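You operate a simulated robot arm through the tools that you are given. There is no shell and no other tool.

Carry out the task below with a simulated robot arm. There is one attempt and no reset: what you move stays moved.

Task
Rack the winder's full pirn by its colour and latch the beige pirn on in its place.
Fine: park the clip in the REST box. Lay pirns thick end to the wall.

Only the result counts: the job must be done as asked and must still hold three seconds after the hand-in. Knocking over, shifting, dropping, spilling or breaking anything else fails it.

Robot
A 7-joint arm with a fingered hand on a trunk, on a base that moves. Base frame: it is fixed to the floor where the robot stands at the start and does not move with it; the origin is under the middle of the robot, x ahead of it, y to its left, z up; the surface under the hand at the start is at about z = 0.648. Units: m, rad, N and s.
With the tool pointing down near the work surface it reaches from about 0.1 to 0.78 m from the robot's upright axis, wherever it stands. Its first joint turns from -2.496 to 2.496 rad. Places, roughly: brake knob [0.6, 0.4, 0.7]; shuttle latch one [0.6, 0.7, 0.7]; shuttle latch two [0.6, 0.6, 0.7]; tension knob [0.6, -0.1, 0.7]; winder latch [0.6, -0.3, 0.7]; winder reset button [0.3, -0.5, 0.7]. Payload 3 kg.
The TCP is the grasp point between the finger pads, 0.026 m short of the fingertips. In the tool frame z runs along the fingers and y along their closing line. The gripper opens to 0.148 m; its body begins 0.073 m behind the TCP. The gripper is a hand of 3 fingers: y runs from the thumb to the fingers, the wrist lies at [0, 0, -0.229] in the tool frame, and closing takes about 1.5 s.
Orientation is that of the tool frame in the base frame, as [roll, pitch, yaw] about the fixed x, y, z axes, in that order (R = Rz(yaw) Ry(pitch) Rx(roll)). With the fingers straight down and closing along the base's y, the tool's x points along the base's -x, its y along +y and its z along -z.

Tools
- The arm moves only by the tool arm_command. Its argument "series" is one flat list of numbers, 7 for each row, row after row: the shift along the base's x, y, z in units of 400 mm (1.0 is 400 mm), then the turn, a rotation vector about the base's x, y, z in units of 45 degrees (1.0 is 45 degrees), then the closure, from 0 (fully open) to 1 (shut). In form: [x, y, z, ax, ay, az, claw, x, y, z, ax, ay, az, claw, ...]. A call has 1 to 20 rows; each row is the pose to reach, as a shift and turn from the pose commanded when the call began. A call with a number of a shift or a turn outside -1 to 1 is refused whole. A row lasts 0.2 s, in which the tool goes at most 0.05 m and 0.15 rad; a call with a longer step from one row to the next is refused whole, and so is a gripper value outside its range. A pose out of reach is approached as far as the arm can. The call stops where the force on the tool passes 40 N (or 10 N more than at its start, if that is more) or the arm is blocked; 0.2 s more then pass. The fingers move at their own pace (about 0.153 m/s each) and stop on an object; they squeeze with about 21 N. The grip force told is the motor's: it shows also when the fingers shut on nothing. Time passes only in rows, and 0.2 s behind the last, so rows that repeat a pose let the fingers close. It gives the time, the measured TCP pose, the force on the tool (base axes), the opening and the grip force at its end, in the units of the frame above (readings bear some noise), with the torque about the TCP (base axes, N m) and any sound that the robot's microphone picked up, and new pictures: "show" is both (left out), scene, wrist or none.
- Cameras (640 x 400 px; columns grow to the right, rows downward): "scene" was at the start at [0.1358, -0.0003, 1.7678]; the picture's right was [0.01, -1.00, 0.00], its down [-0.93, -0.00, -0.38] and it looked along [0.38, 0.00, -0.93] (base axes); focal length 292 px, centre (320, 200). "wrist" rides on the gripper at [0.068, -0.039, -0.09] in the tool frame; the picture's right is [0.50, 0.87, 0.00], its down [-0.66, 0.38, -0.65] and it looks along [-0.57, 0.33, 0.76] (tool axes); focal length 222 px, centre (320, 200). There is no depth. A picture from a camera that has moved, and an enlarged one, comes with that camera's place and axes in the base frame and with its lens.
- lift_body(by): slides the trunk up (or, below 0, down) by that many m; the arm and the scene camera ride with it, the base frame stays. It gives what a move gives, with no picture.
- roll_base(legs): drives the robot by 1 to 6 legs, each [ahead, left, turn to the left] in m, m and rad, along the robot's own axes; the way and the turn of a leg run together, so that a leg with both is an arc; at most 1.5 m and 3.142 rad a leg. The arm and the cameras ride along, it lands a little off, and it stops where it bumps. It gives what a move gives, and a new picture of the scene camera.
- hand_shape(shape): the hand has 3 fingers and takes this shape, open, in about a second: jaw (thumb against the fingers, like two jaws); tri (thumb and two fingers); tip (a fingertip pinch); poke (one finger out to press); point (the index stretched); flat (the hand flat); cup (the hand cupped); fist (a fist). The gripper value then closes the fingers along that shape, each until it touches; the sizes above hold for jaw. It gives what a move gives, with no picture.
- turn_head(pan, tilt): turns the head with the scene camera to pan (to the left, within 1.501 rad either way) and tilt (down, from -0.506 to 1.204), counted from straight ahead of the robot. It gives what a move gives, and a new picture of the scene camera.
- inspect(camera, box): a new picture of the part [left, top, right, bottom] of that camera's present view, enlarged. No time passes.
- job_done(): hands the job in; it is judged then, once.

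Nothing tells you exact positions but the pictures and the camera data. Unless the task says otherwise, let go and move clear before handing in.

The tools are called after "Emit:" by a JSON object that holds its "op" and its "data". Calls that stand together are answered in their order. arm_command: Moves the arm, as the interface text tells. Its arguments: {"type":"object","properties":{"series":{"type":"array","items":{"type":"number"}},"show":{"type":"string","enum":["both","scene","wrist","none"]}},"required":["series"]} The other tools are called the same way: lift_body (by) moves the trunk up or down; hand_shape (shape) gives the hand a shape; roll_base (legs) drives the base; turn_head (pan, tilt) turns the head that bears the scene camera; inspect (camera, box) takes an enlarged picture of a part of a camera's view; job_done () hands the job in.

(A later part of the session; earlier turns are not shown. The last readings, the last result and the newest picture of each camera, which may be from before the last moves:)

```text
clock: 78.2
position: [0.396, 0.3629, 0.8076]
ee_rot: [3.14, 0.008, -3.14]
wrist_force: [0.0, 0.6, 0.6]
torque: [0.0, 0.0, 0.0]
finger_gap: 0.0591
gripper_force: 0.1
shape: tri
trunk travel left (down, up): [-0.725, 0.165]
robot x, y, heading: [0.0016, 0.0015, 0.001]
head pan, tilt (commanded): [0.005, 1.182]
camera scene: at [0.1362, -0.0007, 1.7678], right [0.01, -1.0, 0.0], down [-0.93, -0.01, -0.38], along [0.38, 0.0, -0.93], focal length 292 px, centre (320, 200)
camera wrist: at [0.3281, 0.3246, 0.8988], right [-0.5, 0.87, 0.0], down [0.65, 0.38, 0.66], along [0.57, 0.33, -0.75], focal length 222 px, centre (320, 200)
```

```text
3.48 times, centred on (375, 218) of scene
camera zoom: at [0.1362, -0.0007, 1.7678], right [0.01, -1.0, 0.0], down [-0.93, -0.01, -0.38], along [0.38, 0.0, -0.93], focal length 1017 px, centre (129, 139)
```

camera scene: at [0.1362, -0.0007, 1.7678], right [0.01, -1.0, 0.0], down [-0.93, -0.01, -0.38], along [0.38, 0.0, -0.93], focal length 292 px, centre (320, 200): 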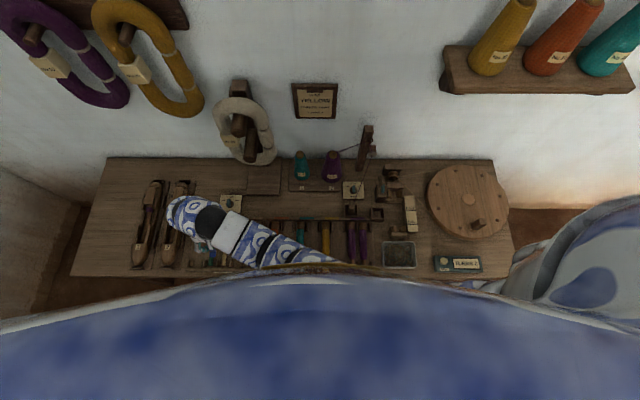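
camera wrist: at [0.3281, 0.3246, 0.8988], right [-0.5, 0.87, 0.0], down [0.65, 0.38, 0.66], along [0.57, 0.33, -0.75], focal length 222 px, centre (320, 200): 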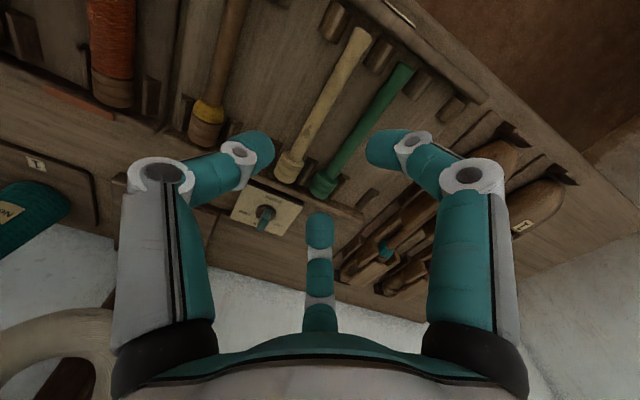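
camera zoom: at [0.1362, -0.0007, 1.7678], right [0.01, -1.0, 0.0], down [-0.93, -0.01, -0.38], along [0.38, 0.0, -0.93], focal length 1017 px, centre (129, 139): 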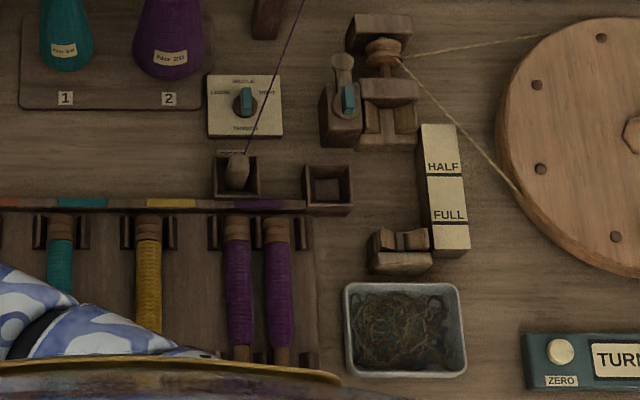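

Both purple pirns lie side by side, and the winder is empty. The beige pirn's axis is at y≈0.365 in the hand's frame; I shift 7.5 mm left and descend partway.

Emit:
{"op": "arm_command", "data": {"series": [0.0, 0.019, -0.04, 0, 0, 0, 0.62, 0.0, 0.019, -0.09, 0, 0, 0, 0.65, 0.0, 0.019, -0.14, 0, 0, 0, 0.65, 0, 0.019, -0.1675, 0, 0, 0, 0.65, 0, 0.019, -0.1675, 0, 0, 0, 0.65], "show": "both"}}

Emit:
{"op": "inspect", "data": {"camera": "wrist", "box": [200, 20, 440, 240]}}

Emit:
{"op": "inspect", "data": {"camera": "scene", "box": [370, 160, 430, 245]}}

```text
clock: 79.4
position: [0.3978, 0.3751, 0.7401]
ee_rot: [-3.14, 0.009, 3.141]
wrist_force: [-0.1, 0.4, 0.0]
torque: [0.01, -0.02, 0.02]
finger_gap: 0.0522
gripper_force: 0.1
shape: tri
trunk travel left (down, up): [-0.725, 0.165]
robot x, y, heading: [0.0017, 0.0024, 0.002]
head pan, tilt (commanded): [0.005, 1.182]
camera scene: at [0.1362, -0.0003, 1.7679], right [0.01, -1.0, 0.0], down [-0.93, -0.01, -0.38], along [0.38, 0.0, -0.93], focal length 292 px, centre (320, 200)
camera wrist: at [0.3293, 0.3367, 0.8318], right [-0.5, 0.87, 0.0], down [0.65, 0.38, 0.66], along [0.57, 0.33, -0.75], focal length 222 px, centre (320, 200)
```

scene: 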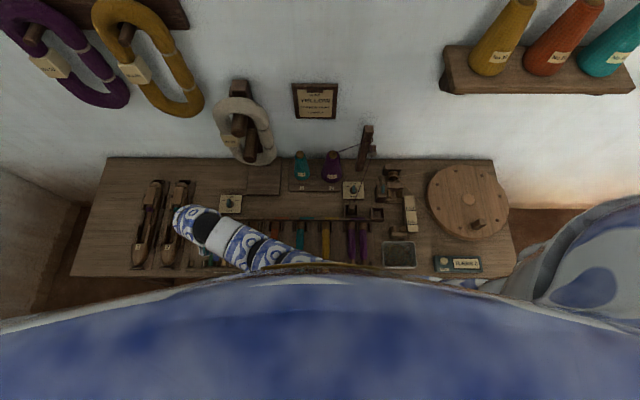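
wrist: 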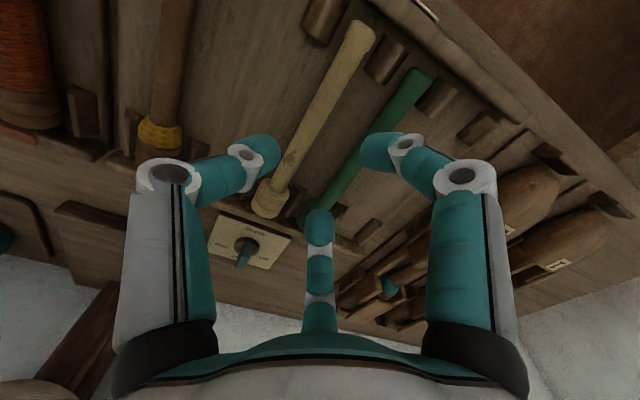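

```text
1.82 times, centred on (320, 130) of wrist
camera zoom: at [0.3293, 0.3367, 0.8318], right [-0.5, 0.87, 0.0], down [0.65, 0.38, 0.66], along [0.57, 0.33, -0.75], focal length 404 px, centre (320, 327)
```

zoom: 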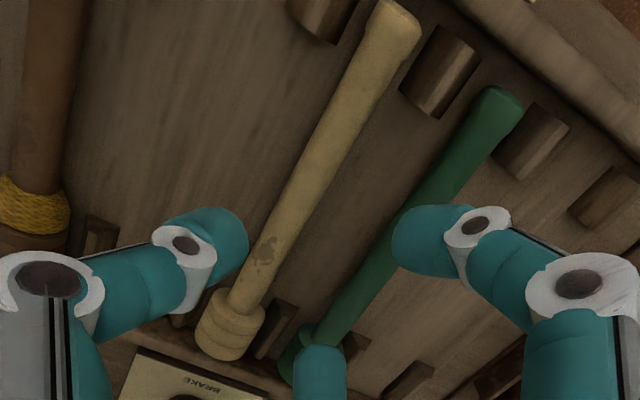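

```text
4.71 times, centred on (400, 202) of scene
camera zoom: at [0.1362, -0.0003, 1.7679], right [0.01, -1.0, 0.0], down [-0.93, -0.01, -0.38], along [0.38, 0.0, -0.93], focal length 1376 px, centre (-56, 188)
```

zoom: 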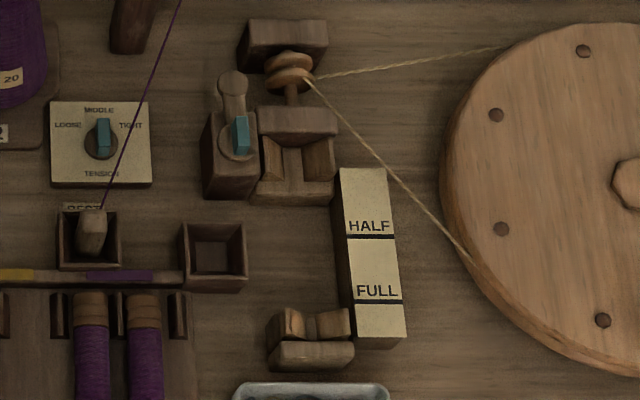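

The beige shaft is slightly right of the planned spot; I shift 5 mm right and continue down to just around the shaft.

Emit:
{"op": "arm_command", "data": {"series": [0.0, -0.013, 0.0, 0, 0, 0, 0.65, 0.0, -0.013, -0.04, 0, 0, 0, 0.65, 0.0, -0.013, -0.08, 0, 0, 0, 0.65, 0, -0.013, -0.11, 0, 0, 0, 0.65, 0, -0.013, -0.11, 0, 0, 0, 0.65], "show": "wrist"}}

Emit:
{"op": "inspect", "data": {"camera": "wrist", "box": [200, 40, 440, 240]}}

Emit:
{"op": "inspect", "data": {"camera": "scene", "box": [180, 205, 280, 275]}}

```text
clock: 80.6
position: [0.3975, 0.3688, 0.6973]
ee_rot: [3.141, 0.009, -3.14]
wrist_force: [-0.2, 0.0, -0.5]
torque: [0.0, -0.02, -0.01]
finger_gap: 0.052
gripper_force: 0.1
shape: tri
trunk travel left (down, up): [-0.725, 0.165]
robot x, y, heading: [0.001, 0.0024, -0.001]
head pan, tilt (commanded): [0.005, 1.182]
camera wrist: at [0.329, 0.33, 0.7879], right [-0.5, 0.87, 0.0], down [0.65, 0.38, 0.66], along [0.57, 0.33, -0.75], focal length 222 px, centre (320, 200)
```

wrist: 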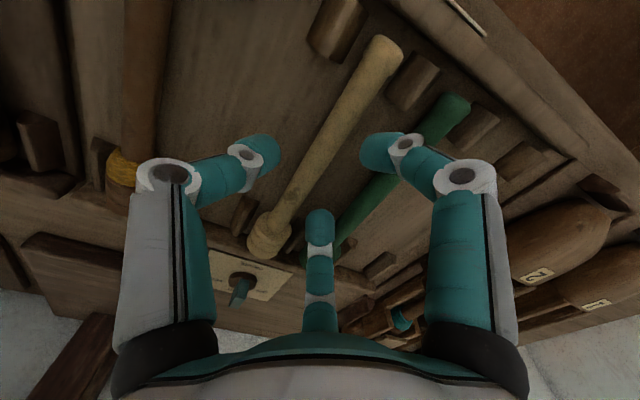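

```text
2.00 times, centred on (320, 140) of wrist
camera zoom: at [0.329, 0.33, 0.7879], right [-0.5, 0.87, 0.0], down [0.65, 0.38, 0.66], along [0.57, 0.33, -0.75], focal length 444 px, centre (320, 320)
```

zoom: 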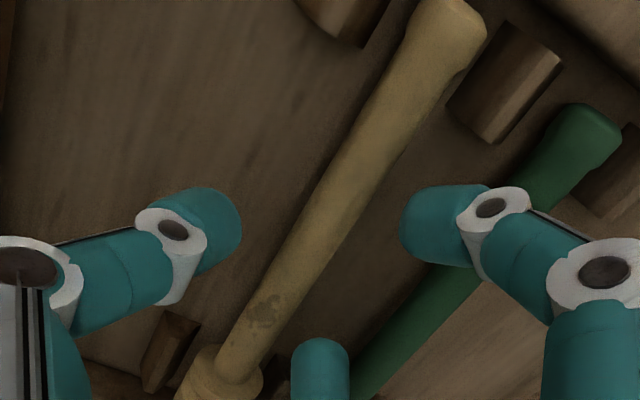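

```text
5.71 times, centred on (230, 240) of scene
camera zoom: at [0.1362, -0.0003, 1.7679], right [0.01, -1.0, 0.0], down [-0.93, -0.01, -0.38], along [0.38, 0.0, -0.93], focal length 1671 px, centre (834, -29)
```

zoom: 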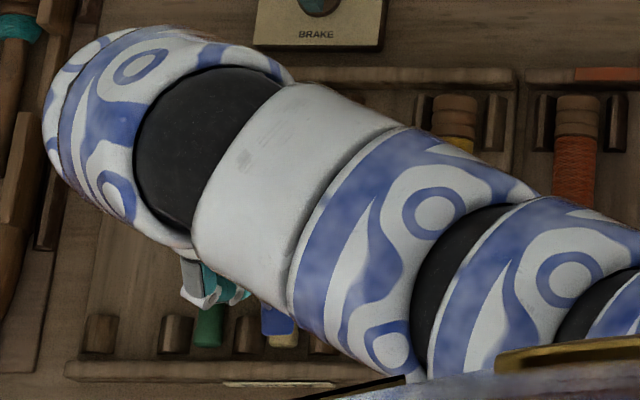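

The geometry matches (beige shaft 5 mm right of the TCP). I lower the last 12 mm.

Emit:
{"op": "arm_command", "data": {"series": [0.0, 0.003, -0.01, 0, 0, 0, 0.65, 0.0, 0.003, -0.02, 0, 0, 0, 0.65, 0.0, 0.003, -0.03, 0, 0, 0, 0.65, 0, 0.003, -0.03, 0, 0, 0, 0.65], "show": "wrist"}}

Emit:
{"op": "inspect", "data": {"camera": "wrist", "box": [200, 40, 440, 240]}}

```text
clock: 81.6
position: [0.3973, 0.3695, 0.6839]
ee_rot: [-3.141, 0.01, -3.141]
wrist_force: [0.2, 0.5, 0.4]
torque: [0.01, 0.01, 0.01]
finger_gap: 0.052
gripper_force: 0.1
shape: tri
trunk travel left (down, up): [-0.725, 0.165]
robot x, y, heading: [-0.0006, 0.0013, 0.003]
head pan, tilt (commanded): [0.005, 1.182]
camera wrist: at [0.3287, 0.3313, 0.7757], right [-0.5, 0.87, 0.0], down [0.65, 0.38, 0.66], along [0.57, 0.33, -0.75], focal length 222 px, centre (320, 200)
```

wrist: 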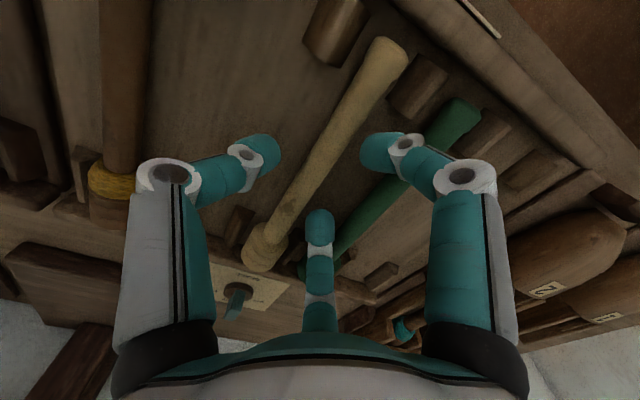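

```text
2.00 times, centred on (320, 140) of wrist
camera zoom: at [0.3287, 0.3313, 0.7757], right [-0.5, 0.87, 0.0], down [0.65, 0.38, 0.66], along [0.57, 0.33, -0.75], focal length 444 px, centre (320, 320)
```

zoom: 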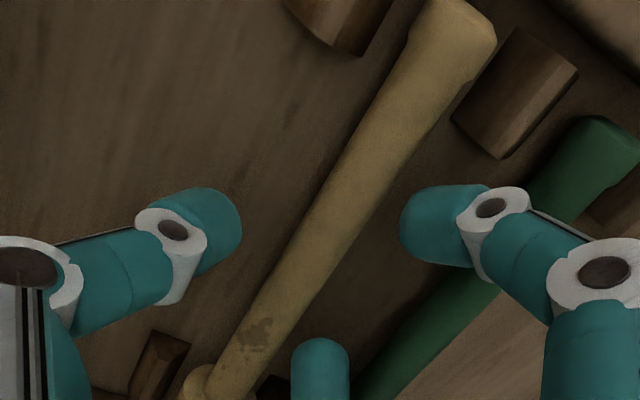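

The shaft sits well between the digits and nothing is touched. Closing on it.

Emit:
{"op": "arm_command", "data": {"series": [0, 0, 0, 0, 0, 0, 0.72, 0, 0, 0, 0, 0, 0, 0.78, 0, 0, 0, 0, 0, 0, 0.84, 0, 0, 0, 0, 0, 0, 0.9, 0, 0, 0, 0, 0, 0, 0.92, 0, 0, 0, 0, 0, 0, 0.92], "show": "wrist"}}

Emit:
{"op": "inspect", "data": {"camera": "wrist", "box": [200, 40, 440, 240]}}

```text
clock: 83.0
position: [0.3963, 0.3696, 0.6849]
ee_rot: [-3.141, 0.008, -3.141]
wrist_force: [-0.3, -0.2, 2.7]
torque: [-0.02, -0.01, 0.0]
finger_gap: 0.0162
gripper_force: 21.0
shape: tri
trunk travel left (down, up): [-0.725, 0.165]
robot x, y, heading: [-0.0005, 0.0008, 0.005]
head pan, tilt (commanded): [0.005, 1.182]
camera wrist: at [0.3286, 0.3315, 0.776], right [-0.5, 0.87, 0.0], down [0.65, 0.38, 0.66], along [0.57, 0.33, -0.75], focal length 222 px, centre (320, 200)
```

wrist: 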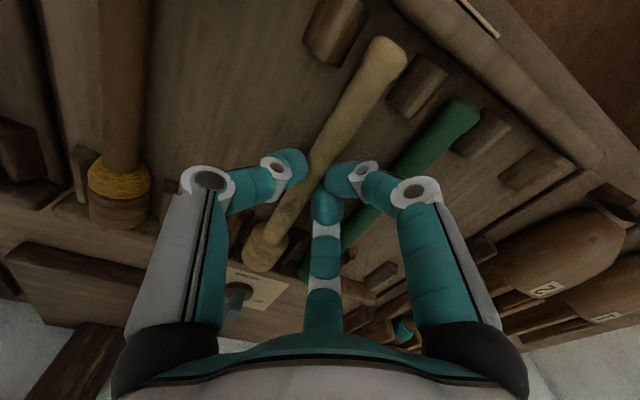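

```text
2.00 times, centred on (320, 140) of wrist
camera zoom: at [0.3286, 0.3315, 0.776], right [-0.5, 0.87, 0.0], down [0.65, 0.38, 0.66], along [0.57, 0.33, -0.75], focal length 444 px, centre (320, 320)
```

zoom: 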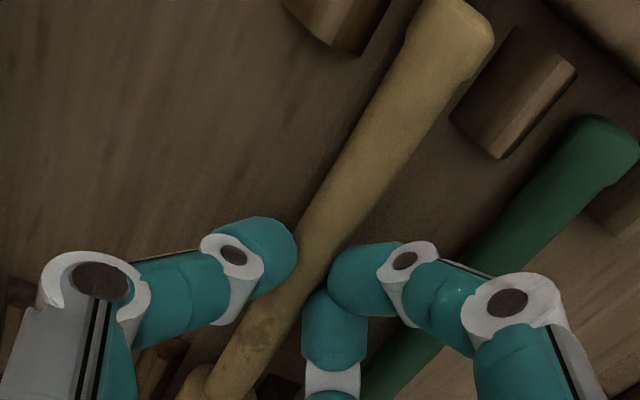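

Gripped. I lift the beige pirn gently.

Emit:
{"op": "arm_command", "data": {"series": [0, 0, 0.015, 0, 0, 0, 0.95, 0, 0, 0.035, 0, 0, 0, 0.95, 0, 0, 0.06, 0, 0, 0, 0.95, 0, 0, 0.06, 0, 0, 0, 0.95], "show": "both"}}

Emit:
{"op": "inspect", "data": {"camera": "wrist", "box": [200, 40, 440, 240]}}

Emit:
{"op": "inspect", "data": {"camera": "scene", "box": [180, 205, 280, 275]}}

```text
clock: 84.0
position: [0.3972, 0.3687, 0.7072]
ee_rot: [-3.14, 0.009, 3.141]
wrist_force: [0.2, 0.3, -1.3]
torque: [0.02, 0.0, 0.0]
finger_gap: 0.0156
gripper_force: 20.8
shape: tri
trunk travel left (down, up): [-0.725, 0.165]
robot x, y, heading: [0.0011, -0.0018, 0.001]
head pan, tilt (commanded): [0.005, 1.182]
camera scene: at [0.1362, -0.0002, 1.7678], right [0.01, -1.0, 0.0], down [-0.93, -0.01, -0.38], along [0.38, 0.0, -0.93], focal length 292 px, centre (320, 200)
camera wrist: at [0.3288, 0.3307, 0.7984], right [-0.5, 0.87, 0.0], down [0.65, 0.38, 0.66], along [0.57, 0.33, -0.75], focal length 222 px, centre (320, 200)
```

scene: 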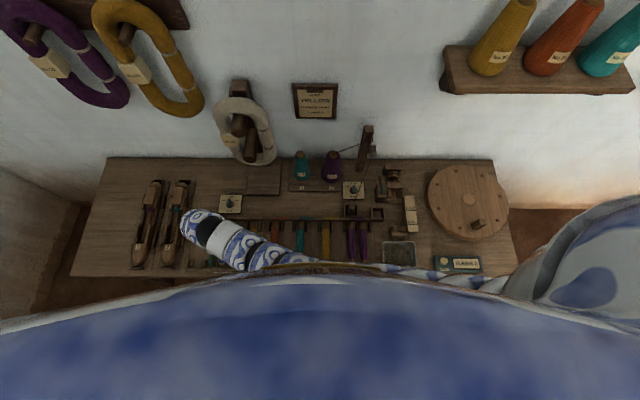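
wrist: 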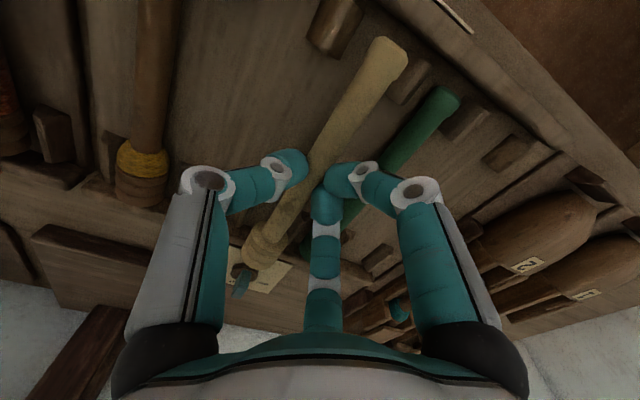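

```text
2.00 times, centred on (320, 140) of wrist
camera zoom: at [0.3288, 0.3307, 0.7984], right [-0.5, 0.87, 0.0], down [0.65, 0.38, 0.66], along [0.57, 0.33, -0.75], focal length 444 px, centre (320, 320)
```

zoom: 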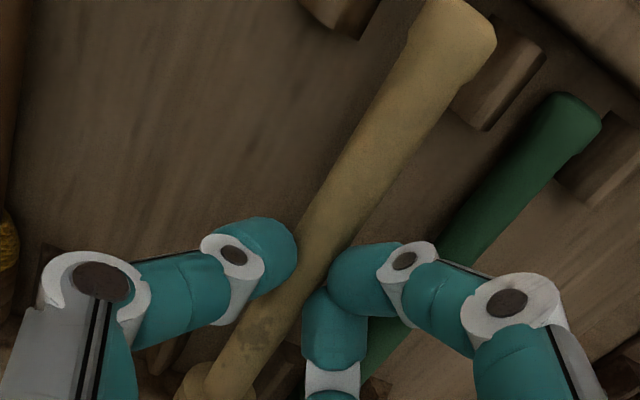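

```text
5.71 times, centred on (230, 240) of scene
camera zoom: at [0.1362, -0.0002, 1.7678], right [0.01, -1.0, 0.0], down [-0.93, -0.01, -0.38], along [0.38, 0.0, -0.93], focal length 1671 px, centre (834, -29)
```

zoom: 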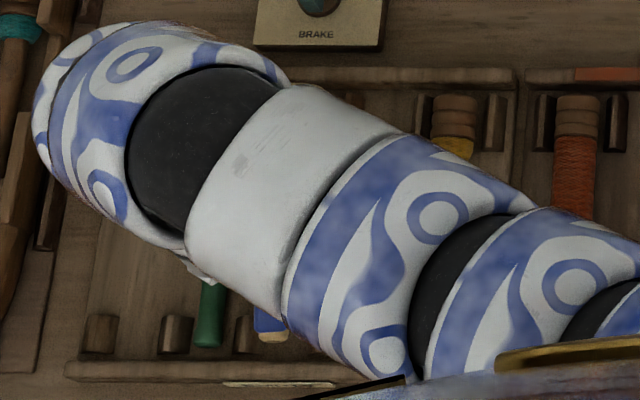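

The beige pirn follows the hand. I raise it to travel height and measure how it sits in the grip.

Emit:
{"op": "arm_command", "data": {"series": [0, 0, 0.05, 0, 0, 0, 0.95, 0, 0, 0.12, 0, 0, 0, 0.95, 0, 0, 0.19, 0, 0, 0, 0.95, 0, 0, 0.24, 0, 0, 0, 0.95, 0, 0, 0.24, 0, 0, 0, 0.95], "show": "both"}}

Emit:
{"op": "inspect", "data": {"camera": "wrist", "box": [200, 150, 320, 290]}}

Emit:
{"op": "inspect", "data": {"camera": "wrist", "box": [310, 20, 430, 150]}}

```text
clock: 85.2
position: [0.3976, 0.3679, 0.8027]
ee_rot: [3.141, 0.008, -3.141]
wrist_force: [0.3, 0.9, -0.6]
torque: [0.01, 0.02, 0.03]
finger_gap: 0.0156
gripper_force: 21.2
shape: tri
trunk travel left (down, up): [-0.725, 0.165]
robot x, y, heading: [-0.0017, -0.0033, 0.004]
head pan, tilt (commanded): [0.005, 1.182]
camera scene: at [0.1362, -0.0002, 1.7678], right [0.01, -1.0, 0.0], down [-0.93, -0.01, -0.38], along [0.38, 0.0, -0.93], focal length 292 px, centre (320, 200)
camera wrist: at [0.3286, 0.3286, 0.8948], right [-0.5, 0.87, 0.0], down [0.65, 0.38, 0.66], along [0.57, 0.33, -0.75], focal length 222 px, centre (320, 200)
```

scene: 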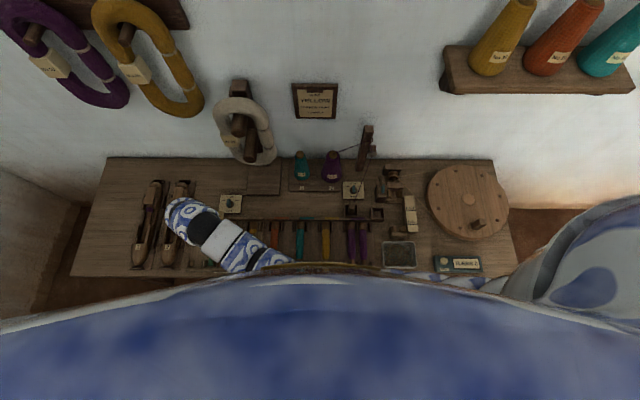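
wrist: 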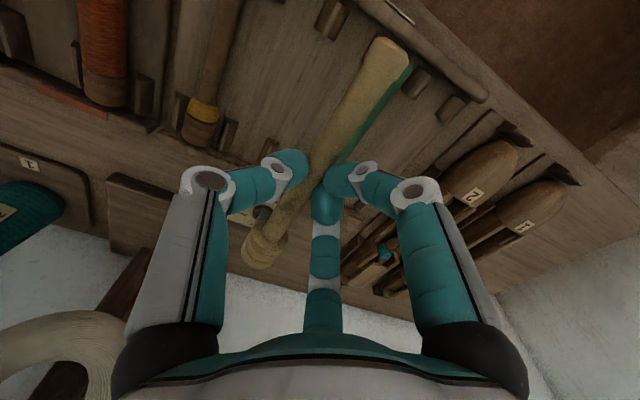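

```text
2.86 times, centred on (260, 220) of wrist
camera zoom: at [0.3286, 0.3286, 0.8948], right [-0.5, 0.87, 0.0], down [0.65, 0.38, 0.66], along [0.57, 0.33, -0.75], focal length 635 px, centre (491, 143)
```

zoom: 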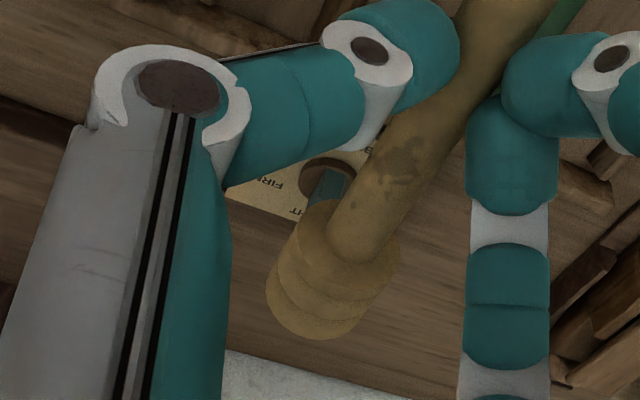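

```text
3.08 times, centred on (370, 85) of wrist
camera zoom: at [0.3286, 0.3286, 0.8948], right [-0.5, 0.87, 0.0], down [0.65, 0.38, 0.66], along [0.57, 0.33, -0.75], focal length 684 px, centre (166, 554)
```

zoom: 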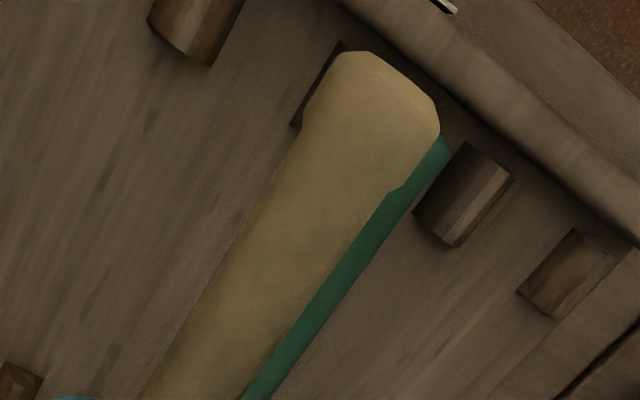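

The beige pirn sits level in the hand. I carry it right, keeping it well back from the tall items, toward the winder.

Emit:
{"op": "arm_command", "data": {"series": [0.01, -0.1, 0, 0, 0, 0, 0.95, 0.02, -0.22, 0, 0, 0, 0, 0.95, 0.03, -0.34, 0, 0, 0, 0, 0.95, 0.04, -0.46, 0, 0, 0, 0, 0.95, 0.05, -0.58, 0, 0, 0, 0, 0.95, 0.056, -0.7, 0, 0, 0, 0, 0.95, 0.056, -0.82, 0, 0, 0, 0, 0.95, 0.056, -0.92, 0, 0, 0, 0, 0.95], "show": "none"}}

Emit:
{"op": "arm_command", "data": {"series": [0.0, -0.12, 0.01, 0, 0, 0, 0.95, 0.0, -0.24, 0.02, 0, 0, 0, 0.95, 0.03, -0.35, 0.02, 0, 0, 0, 0.95, 0.08, -0.46, 0.02, 0, 0, 0, 0.95, 0.14, -0.56, 0.02, 0, 0, 0, 0.95, 0.2, -0.65, 0.02, 0, 0, 0, 0.95, 0.26, -0.71, 0.02, 0, 0, 0, 0.95, 0.276, -0.728, 0.02, 0, 0, 0, 0.95, 0.276, -0.728, 0.02, 0, 0, 0, 0.95], "show": "both"}}

Emit:
{"op": "inspect", "data": {"camera": "wrist", "box": [160, 20, 440, 280]}}

Emit:
{"op": "inspect", "data": {"camera": "scene", "box": [350, 150, 450, 250]}}

```text
clock: 87.0
position: [0.4202, 0.0012, 0.8053]
ee_rot: [3.142, 0.009, 3.141]
wrist_force: [0.1, 0.3, 0.0]
torque: [0.02, -0.02, -0.01]
finger_gap: 0.0131
gripper_force: 21.1
shape: tri
trunk travel left (down, up): [-0.725, 0.165]
robot x, y, heading: [0.0036, 0.003, -0.002]
head pan, tilt (commanded): [0.005, 1.182]
```

```text
clock: 89.0
position: [0.527, -0.291, 0.8124]
ee_rot: [3.141, 0.009, 3.141]
wrist_force: [0.5, 0.0, -0.3]
torque: [-0.01, -0.03, 0.03]
finger_gap: 0.0134
gripper_force: 21.5
shape: tri
trunk travel left (down, up): [-0.725, 0.165]
robot x, y, heading: [-0.0005, 0.0032, -0.002]
head pan, tilt (commanded): [0.005, 1.182]
camera scene: at [0.136, -0.0004, 1.7679], right [0.01, -1.0, 0.0], down [-0.93, -0.01, -0.38], along [0.38, 0.0, -0.93], focal length 292 px, centre (320, 200)
camera wrist: at [0.4594, -0.3285, 0.9039], right [-0.5, 0.87, 0.0], down [0.65, 0.38, 0.66], along [0.57, 0.33, -0.75], focal length 222 px, centre (320, 200)
```

scene: 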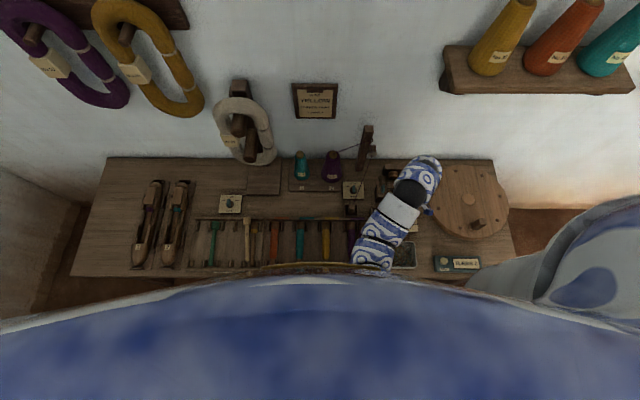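
wrist: 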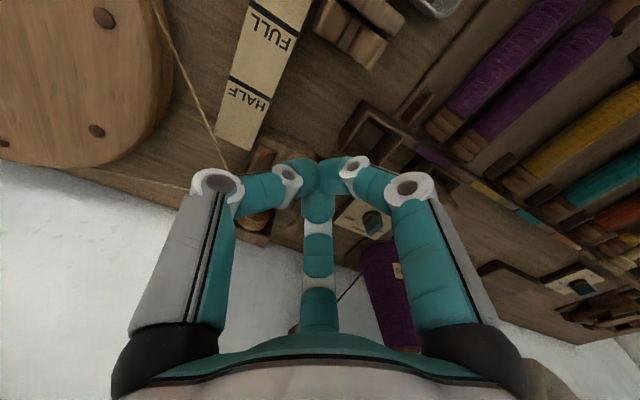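

```text
1.54 times, centred on (300, 150) of wrist
camera zoom: at [0.4594, -0.3285, 0.9039], right [-0.5, 0.87, 0.0], down [0.65, 0.38, 0.66], along [0.57, 0.33, -0.75], focal length 342 px, centre (351, 277)
```

zoom: 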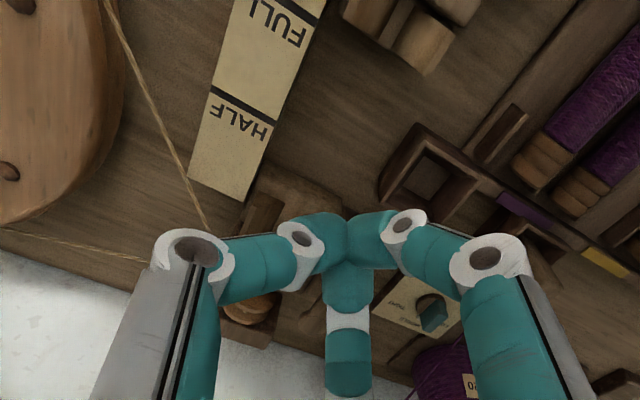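

```text
4.00 times, centred on (400, 200) of scene
camera zoom: at [0.136, -0.0004, 1.7679], right [0.01, -1.0, 0.0], down [-0.93, -0.01, -0.38], along [0.38, 0.0, -0.93], focal length 1170 px, centre (0, 200)
```

zoom: 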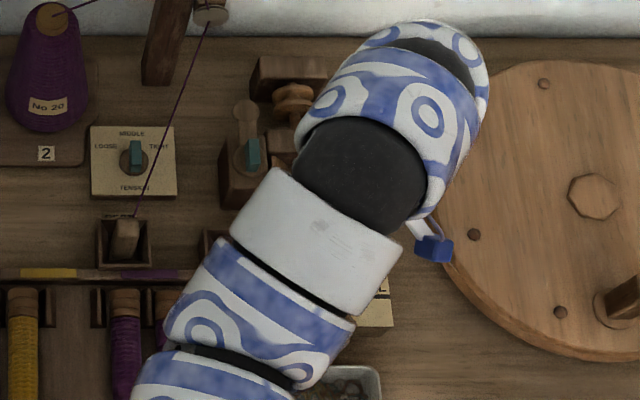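

The pirn is no longer in the hand — it slipped out during the travel. I must find where it fell.

Emit:
{"op": "inspect", "data": {"camera": "scene", "box": [190, 195, 290, 275]}}

Emit:
{"op": "inspect", "data": {"camera": "scene", "box": [90, 150, 420, 275]}}

```text
5.00 times, centred on (240, 235) of scene
camera zoom: at [0.136, -0.0004, 1.7679], right [0.01, -1.0, 0.0], down [-0.93, -0.01, -0.38], along [0.38, 0.0, -0.93], focal length 1462 px, centre (720, 25)
```

zoom: 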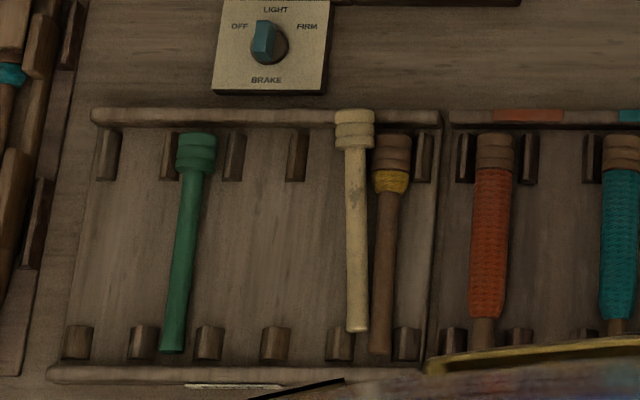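

```text
1.94 times, centred on (255, 212) of scene
camera zoom: at [0.136, -0.0004, 1.7679], right [0.01, -1.0, 0.0], down [-0.93, -0.01, -0.38], along [0.38, 0.0, -0.93], focal length 567 px, centre (446, 176)
```

zoom: 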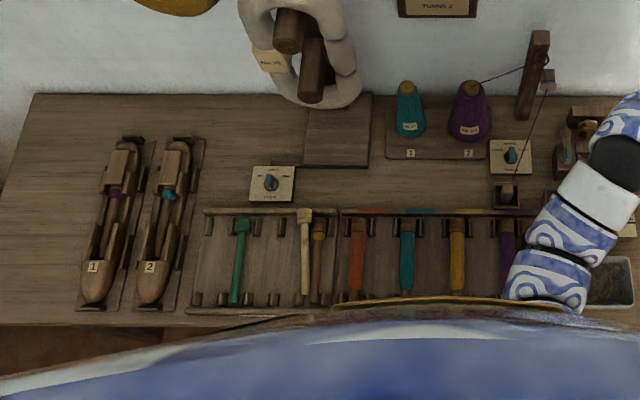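

The beige pirn dropped onto the left rack, lying between lanes beside the brown/yellow one. I compare with the earlier view to see whether anything else moved.

Emit:
{"op": "inspect", "data": {"camera": "scene", "box": [180, 205, 300, 275]}}

Emit:
{"op": "inspect", "data": {"camera": "scene", "box": [230, 205, 280, 240]}}

Emit:
{"op": "inspect", "data": {"camera": "scene", "box": [230, 235, 280, 270]}}

```text
5.33 times, centred on (240, 240) of scene
camera zoom: at [0.136, -0.0004, 1.7679], right [0.01, -1.0, 0.0], down [-0.93, -0.01, -0.38], along [0.38, 0.0, -0.93], focal length 1560 px, centre (747, -13)
```

zoom: 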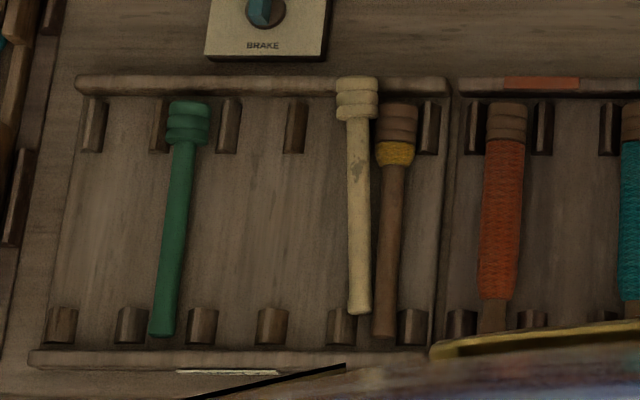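

```text
11.43 times, centred on (255, 222) of scene
camera zoom: at [0.136, -0.0004, 1.7679], right [0.01, -1.0, 0.0], down [-0.93, -0.01, -0.38], along [0.38, 0.0, -0.93], focal length 3342 px, centre (1063, -57)
```

zoom: 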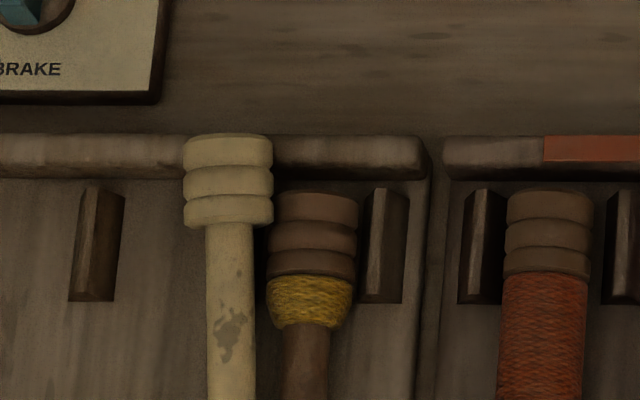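

```text
11.43 times, centred on (255, 252) of scene
camera zoom: at [0.136, -0.0004, 1.7679], right [0.01, -1.0, 0.0], down [-0.93, -0.01, -0.38], along [0.38, 0.0, -0.93], focal length 3342 px, centre (1063, -400)
```

zoom: 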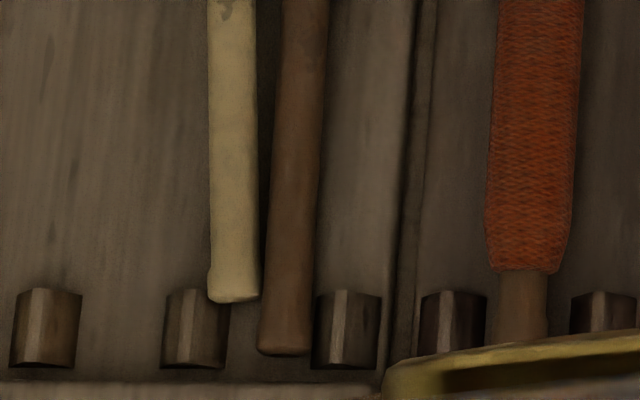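

The brown/yellow pirn was nudged about 5 mm inside its own lane and the beige one leans beside it, head on the top rail. I'll go back with the empty hand and look closely from above.

Emit:
{"op": "arm_command", "data": {"series": [-0.06, 0.06, 0.02, 0, 0, 0, 0.8, -0.14, 0.14, 0.03, 0, 0, 0, 0.65, -0.22, 0.23, 0.03, 0, 0, 0, 0.65, -0.3, 0.32, 0.03, 0, 0, 0, 0.65, -0.34, 0.43, 0.03, 0, 0, 0, 0.65, -0.37, 0.55, 0.03, 0, 0, 0, 0.65, -0.37, 0.67, 0.03, 0, 0, 0, 0.65, -0.37, 0.79, 0.03, 0, 0, 0, 0.65, -0.37, 0.9, 0.03, 0, 0, 0, 0.65], "show": "none"}}

Emit:
{"op": "arm_command", "data": {"series": [0, 0.12, 0, 0, 0, 0, 0.65, 0, 0.24, 0, 0, 0, 0, 0.65, 0, 0.36, 0, 0, 0, 0, 0.65, 0, 0.42, 0, 0, 0, 0, 0.65, 0, 0.42, 0, 0, 0, 0, 0.65], "show": "wrist"}}

Emit:
{"op": "inspect", "data": {"camera": "wrist", "box": [220, 20, 440, 240]}}

```text
clock: 91.0
position: [0.3823, 0.0701, 0.8226]
ee_rot: [3.14, 0.011, 3.141]
wrist_force: [-0.4, 0.5, -0.1]
torque: [0.02, -0.01, 0.0]
finger_gap: 0.0517
gripper_force: 0.0
shape: tri
trunk travel left (down, up): [-0.725, 0.165]
robot x, y, heading: [0.0006, -0.0027, 0.002]
head pan, tilt (commanded): [0.005, 1.182]
```

```text
clock: 92.2
position: [0.3807, 0.2358, 0.8218]
ee_rot: [3.141, 0.008, -3.142]
wrist_force: [-0.7, 0.2, -0.2]
torque: [-0.02, 0.01, -0.02]
finger_gap: 0.0517
gripper_force: 0.1
shape: tri
trunk travel left (down, up): [-0.725, 0.165]
robot x, y, heading: [0.0037, 0.0003, 0.004]
head pan, tilt (commanded): [0.005, 1.182]
camera wrist: at [0.3127, 0.1978, 0.9136], right [-0.5, 0.87, 0.0], down [0.65, 0.38, 0.66], along [0.57, 0.33, -0.75], focal length 222 px, centre (320, 200)
```

wrist: 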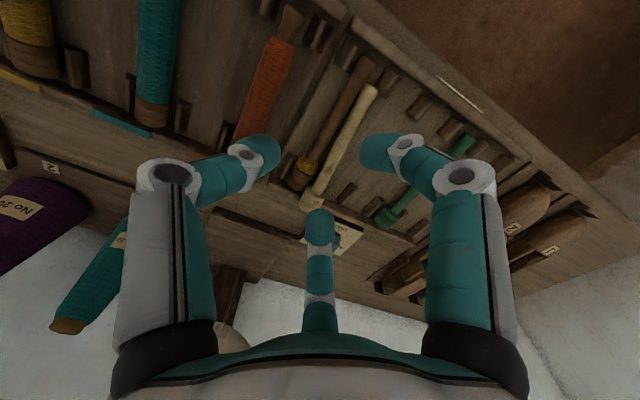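

```text
1.82 times, centred on (330, 130) of wrist
camera zoom: at [0.3127, 0.1978, 0.9136], right [-0.5, 0.87, 0.0], down [0.65, 0.38, 0.66], along [0.57, 0.33, -0.75], focal length 404 px, centre (302, 327)
```

zoom: 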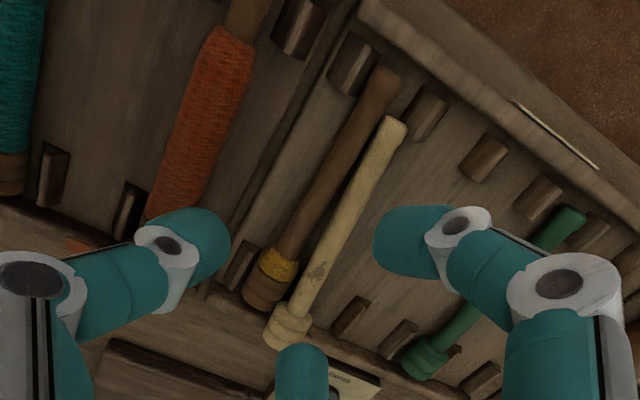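

Emit:
{"op": "inspect", "data": {"camera": "wrist", "box": [280, 160, 360, 230]}}

Emit:
{"op": "inspect", "data": {"camera": "wrist", "box": [320, 40, 410, 120]}}

```text
5.71 times, centred on (320, 195) of wrist
camera zoom: at [0.3127, 0.1978, 0.9136], right [-0.5, 0.87, 0.0], down [0.65, 0.38, 0.66], along [0.57, 0.33, -0.75], focal length 1269 px, centre (320, 229)
```

zoom: 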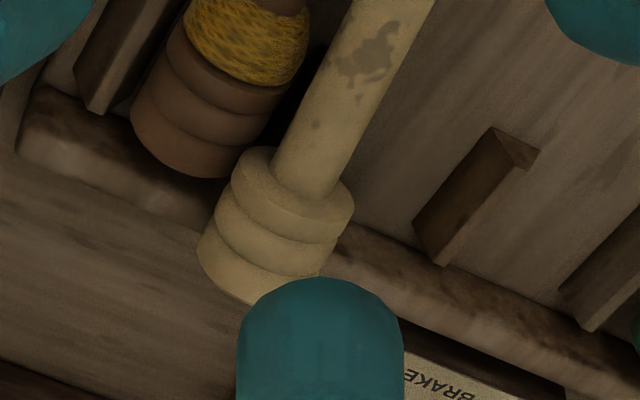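

```text
5.00 times, centred on (365, 80) of wrist
camera zoom: at [0.3127, 0.1978, 0.9136], right [-0.5, 0.87, 0.0], down [0.65, 0.38, 0.66], along [0.57, 0.33, -0.75], focal length 1111 px, centre (95, 800)
```

zoom: 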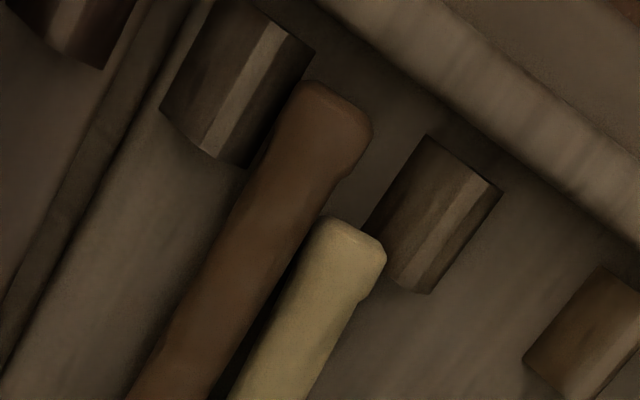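

The beige shaft rests on a separator beside the brown pirn, its head (x≈0.47–0.506, y≈0.287) reaching past the brown head. I plan to pinch just the protruding head end, lift it slightly, and swing it away to the left. First I move above it with a small yaw.

Emit:
{"op": "arm_command", "data": {"series": [0.08, 0.04, 0.0, 0, 0, -0.08, 0.5, 0.16, 0.08, 0.0, 0, 0, -0.16, 0.46, 0.25, 0.13, 0.0, 0, 0, -0.255, 0.46, 0.3265, 0.169, -0.03, 0, 0, -0.255, 0.46, 0.3265, 0.169, -0.06, 0, 0, -0.255, 0.46, 0.3265, 0.169, -0.06, 0, 0, -0.255, 0.46], "show": "both"}}

Emit:
{"op": "inspect", "data": {"camera": "wrist", "box": [200, 20, 440, 240]}}

Emit:
{"op": "inspect", "data": {"camera": "scene", "box": [215, 195, 285, 275]}}

```text
clock: 93.6
position: [0.5122, 0.304, 0.797]
ee_rot: [-3.139, 0.008, 2.943]
wrist_force: [0.0, -0.4, -0.2]
torque: [0.03, -0.01, 0.04]
finger_gap: 0.0794
gripper_force: 0.1
shape: tri
trunk travel left (down, up): [-0.725, 0.165]
robot x, y, heading: [-0.0006, -0.0001, 0.003]
head pan, tilt (commanded): [0.005, 1.182]
camera scene: at [0.1362, -0.0003, 1.7679], right [0.01, -1.0, 0.0], down [-0.93, -0.01, -0.38], along [0.38, 0.0, -0.93], focal length 292 px, centre (320, 200)
camera wrist: at [0.4378, 0.2809, 0.8886], right [-0.32, 0.95, 0.0], down [0.71, 0.24, 0.66], along [0.63, 0.21, -0.75], focal length 222 px, centre (320, 200)
```

scene: 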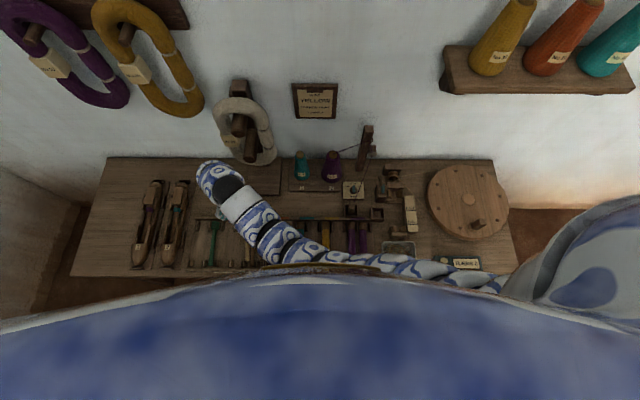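
wrist: 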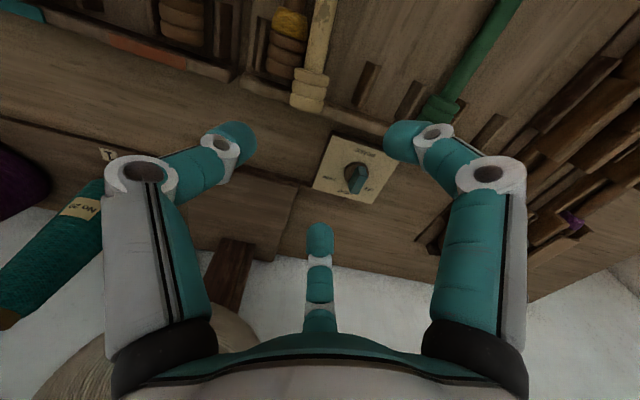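

```text
1.82 times, centred on (320, 130) of wrist
camera zoom: at [0.4378, 0.2809, 0.8886], right [-0.32, 0.95, 0.0], down [0.71, 0.24, 0.66], along [0.63, 0.21, -0.75], focal length 404 px, centre (320, 327)
```

zoom: 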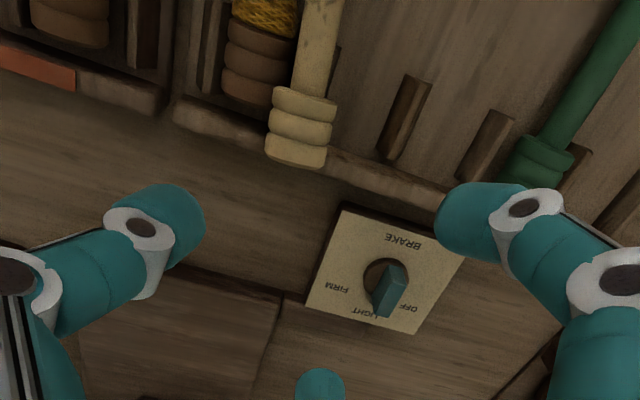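

```text
5.00 times, centred on (250, 235) of scene
camera zoom: at [0.1362, -0.0003, 1.7679], right [0.01, -1.0, 0.0], down [-0.93, -0.01, -0.38], along [0.38, 0.0, -0.93], focal length 1462 px, centre (670, 25)
```

zoom: 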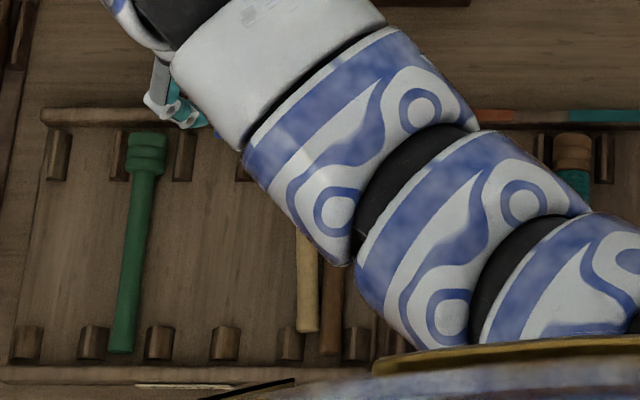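

Emit:
{"op": "inspect", "data": {"camera": "wrist", "box": [250, 0, 370, 120]}}

```text
3.33 times, centred on (310, 60) of wrist
camera zoom: at [0.4378, 0.2809, 0.8886], right [-0.32, 0.95, 0.0], down [0.71, 0.24, 0.66], along [0.63, 0.21, -0.75], focal length 740 px, centre (353, 667)
```

zoom: 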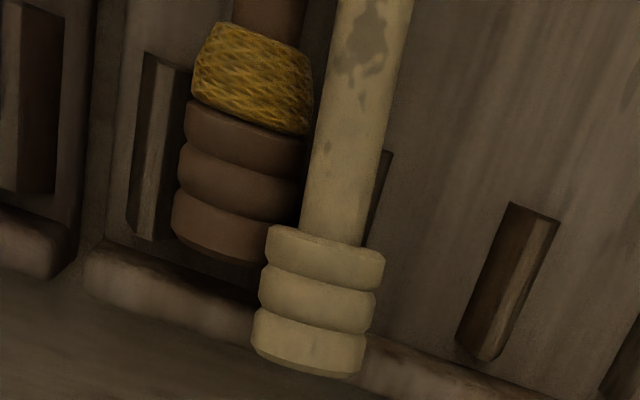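

I reconsider: pinching so close to the brown head is tight. Safer is to roll the beige pirn left by pressing lightly on top of its shaft with the closed fingertips and dragging left. I move above its shaft (x≈0.445) with the hand closed.

Emit:
{"op": "arm_command", "data": {"series": [-0.04, -0.02, 0.0, 0, 0, 0.1, 0.8, -0.08, -0.04, 0.0, 0, 0, 0.2, 1, -0.13, -0.06, -0.03, 0, 0, 0.3, 1, -0.168, -0.072, -0.08, 0, 0, 0.32, 1, -0.168, -0.072, -0.12, 0, 0, 0.32, 1, -0.168, -0.072, -0.12, 0, 0, 0.32, 1], "show": "both"}}

Emit:
{"op": "inspect", "data": {"camera": "wrist", "box": [220, 80, 420, 240]}}

Emit:
{"op": "inspect", "data": {"camera": "scene", "box": [215, 195, 285, 275]}}

```text
clock: 95.0
position: [0.4466, 0.2757, 0.7513]
ee_rot: [-3.141, 0.009, -3.091]
wrist_force: [0.2, -0.4, 0.8]
torque: [0.03, 0.01, 0.01]
finger_gap: 0.0
gripper_force: 20.6
shape: tri
trunk travel left (down, up): [-0.725, 0.165]
robot x, y, heading: [-0.0036, -0.0006, 0.003]
head pan, tilt (commanded): [0.005, 1.182]
camera scene: at [0.1361, -0.0003, 1.7679], right [0.01, -1.0, 0.0], down [-0.93, -0.01, -0.38], along [0.38, 0.0, -0.93], focal length 292 px, centre (320, 200)
camera wrist: at [0.3809, 0.2339, 0.8422], right [-0.54, 0.84, 0.0], down [0.63, 0.41, 0.66], along [0.55, 0.36, -0.75], focal length 222 px, centre (320, 200)
```

scene: 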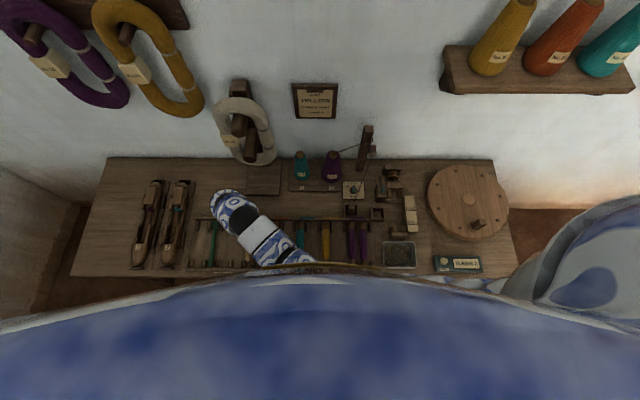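
wrist: 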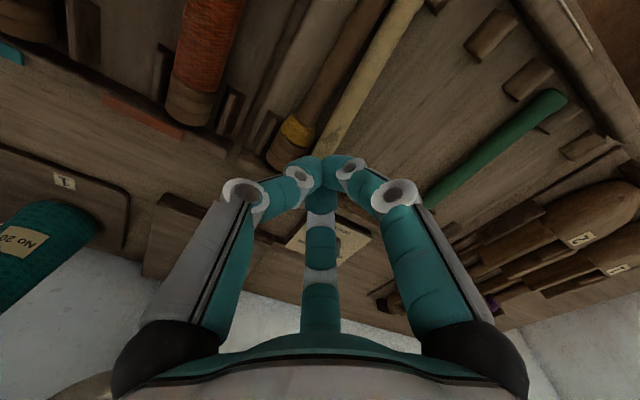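

```text
2.50 times, centred on (320, 160) of wrist
camera zoom: at [0.3809, 0.2339, 0.8422], right [-0.54, 0.84, 0.0], down [0.63, 0.41, 0.66], along [0.55, 0.36, -0.75], focal length 555 px, centre (320, 300)
```

zoom: 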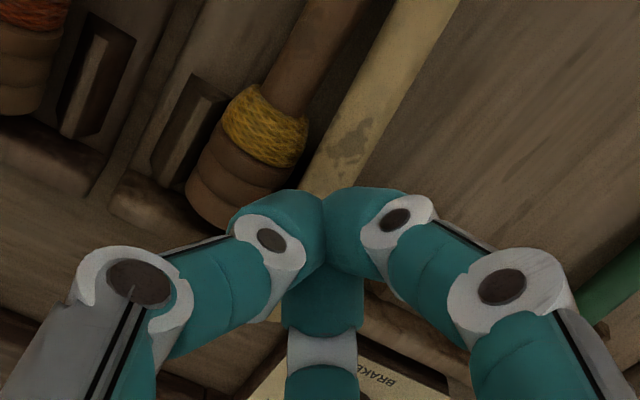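

```text
5.00 times, centred on (250, 235) of scene
camera zoom: at [0.1361, -0.0003, 1.7679], right [0.01, -1.0, 0.0], down [-0.93, -0.01, -0.38], along [0.38, 0.0, -0.93], focal length 1462 px, centre (670, 25)
```

zoom: 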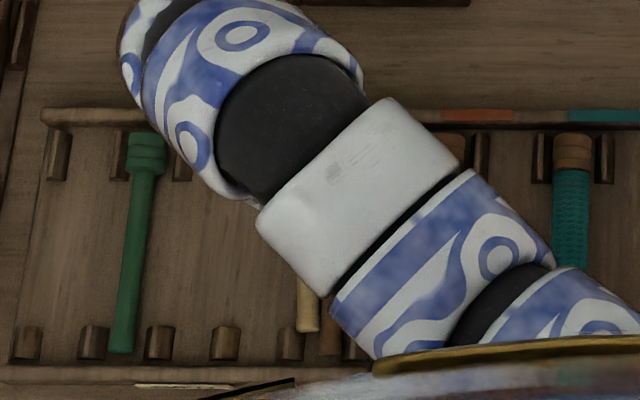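

The fingertips are right above the shaft. I descend slowly until light contact.

Emit:
{"op": "arm_command", "data": {"series": [0, 0, -0.03, 0, 0, 0, 1, 0, 0, -0.06, 0, 0, 0, 1, 0, 0, -0.08, 0, 0, 0, 1, 0, 0, -0.085, 0, 0, 0, 1, 0, 0, -0.085, 0, 0, 0, 1], "show": "wrist"}}

Emit:
{"op": "inspect", "data": {"camera": "wrist", "box": [220, 80, 420, 240]}}

```text
clock: 96.2
position: [0.446, 0.2753, 0.7157]
ee_rot: [-3.141, 0.009, -3.09]
wrist_force: [0.3, -0.4, 0.3]
torque: [0.0, 0.01, 0.01]
finger_gap: 0.0
gripper_force: 21.2
shape: tri
trunk travel left (down, up): [-0.725, 0.165]
robot x, y, heading: [0.0018, 0.001, 0.003]
head pan, tilt (commanded): [0.005, 1.182]
camera wrist: at [0.3796, 0.2342, 0.8077], right [-0.54, 0.84, 0.0], down [0.63, 0.41, 0.66], along [0.55, 0.36, -0.75], focal length 222 px, centre (320, 200)
```

wrist: 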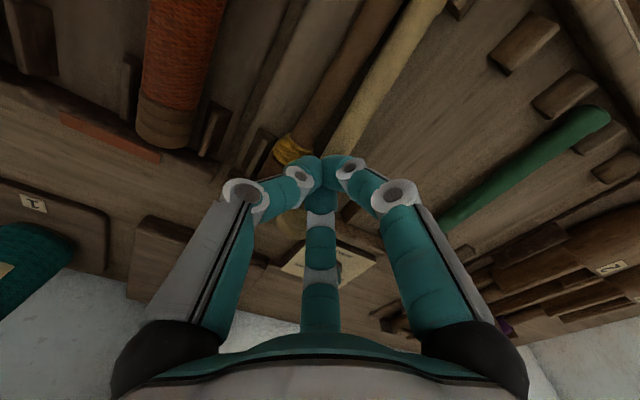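

```text
2.50 times, centred on (320, 160) of wrist
camera zoom: at [0.3796, 0.2342, 0.8077], right [-0.54, 0.84, 0.0], down [0.63, 0.41, 0.66], along [0.55, 0.36, -0.75], focal length 555 px, centre (320, 300)
```

zoom: 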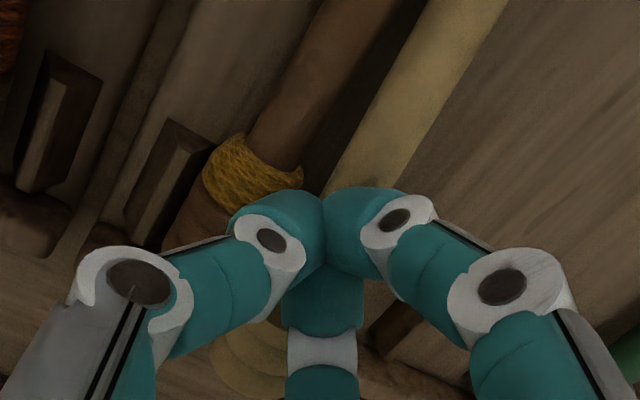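

Not yet touching. Small steps down now.

Emit:
{"op": "arm_command", "data": {"series": [0, 0, -0.004, 0, 0, 0, 1, 0, 0, -0.007, 0, 0, 0, 1, 0, 0, -0.007, 0, 0, 0, 1], "show": "none"}}

```text
clock: 97.0
position: [0.4451, 0.2759, 0.7133]
ee_rot: [3.141, 0.008, -3.09]
wrist_force: [0.1, 0.1, 0.2]
torque: [0.01, -0.01, -0.01]
finger_gap: 0.0
gripper_force: 21.2
shape: tri
trunk travel left (down, up): [-0.725, 0.165]
robot x, y, heading: [0.0017, -0.0023, 0.0]
head pan, tilt (commanded): [0.005, 1.182]
```

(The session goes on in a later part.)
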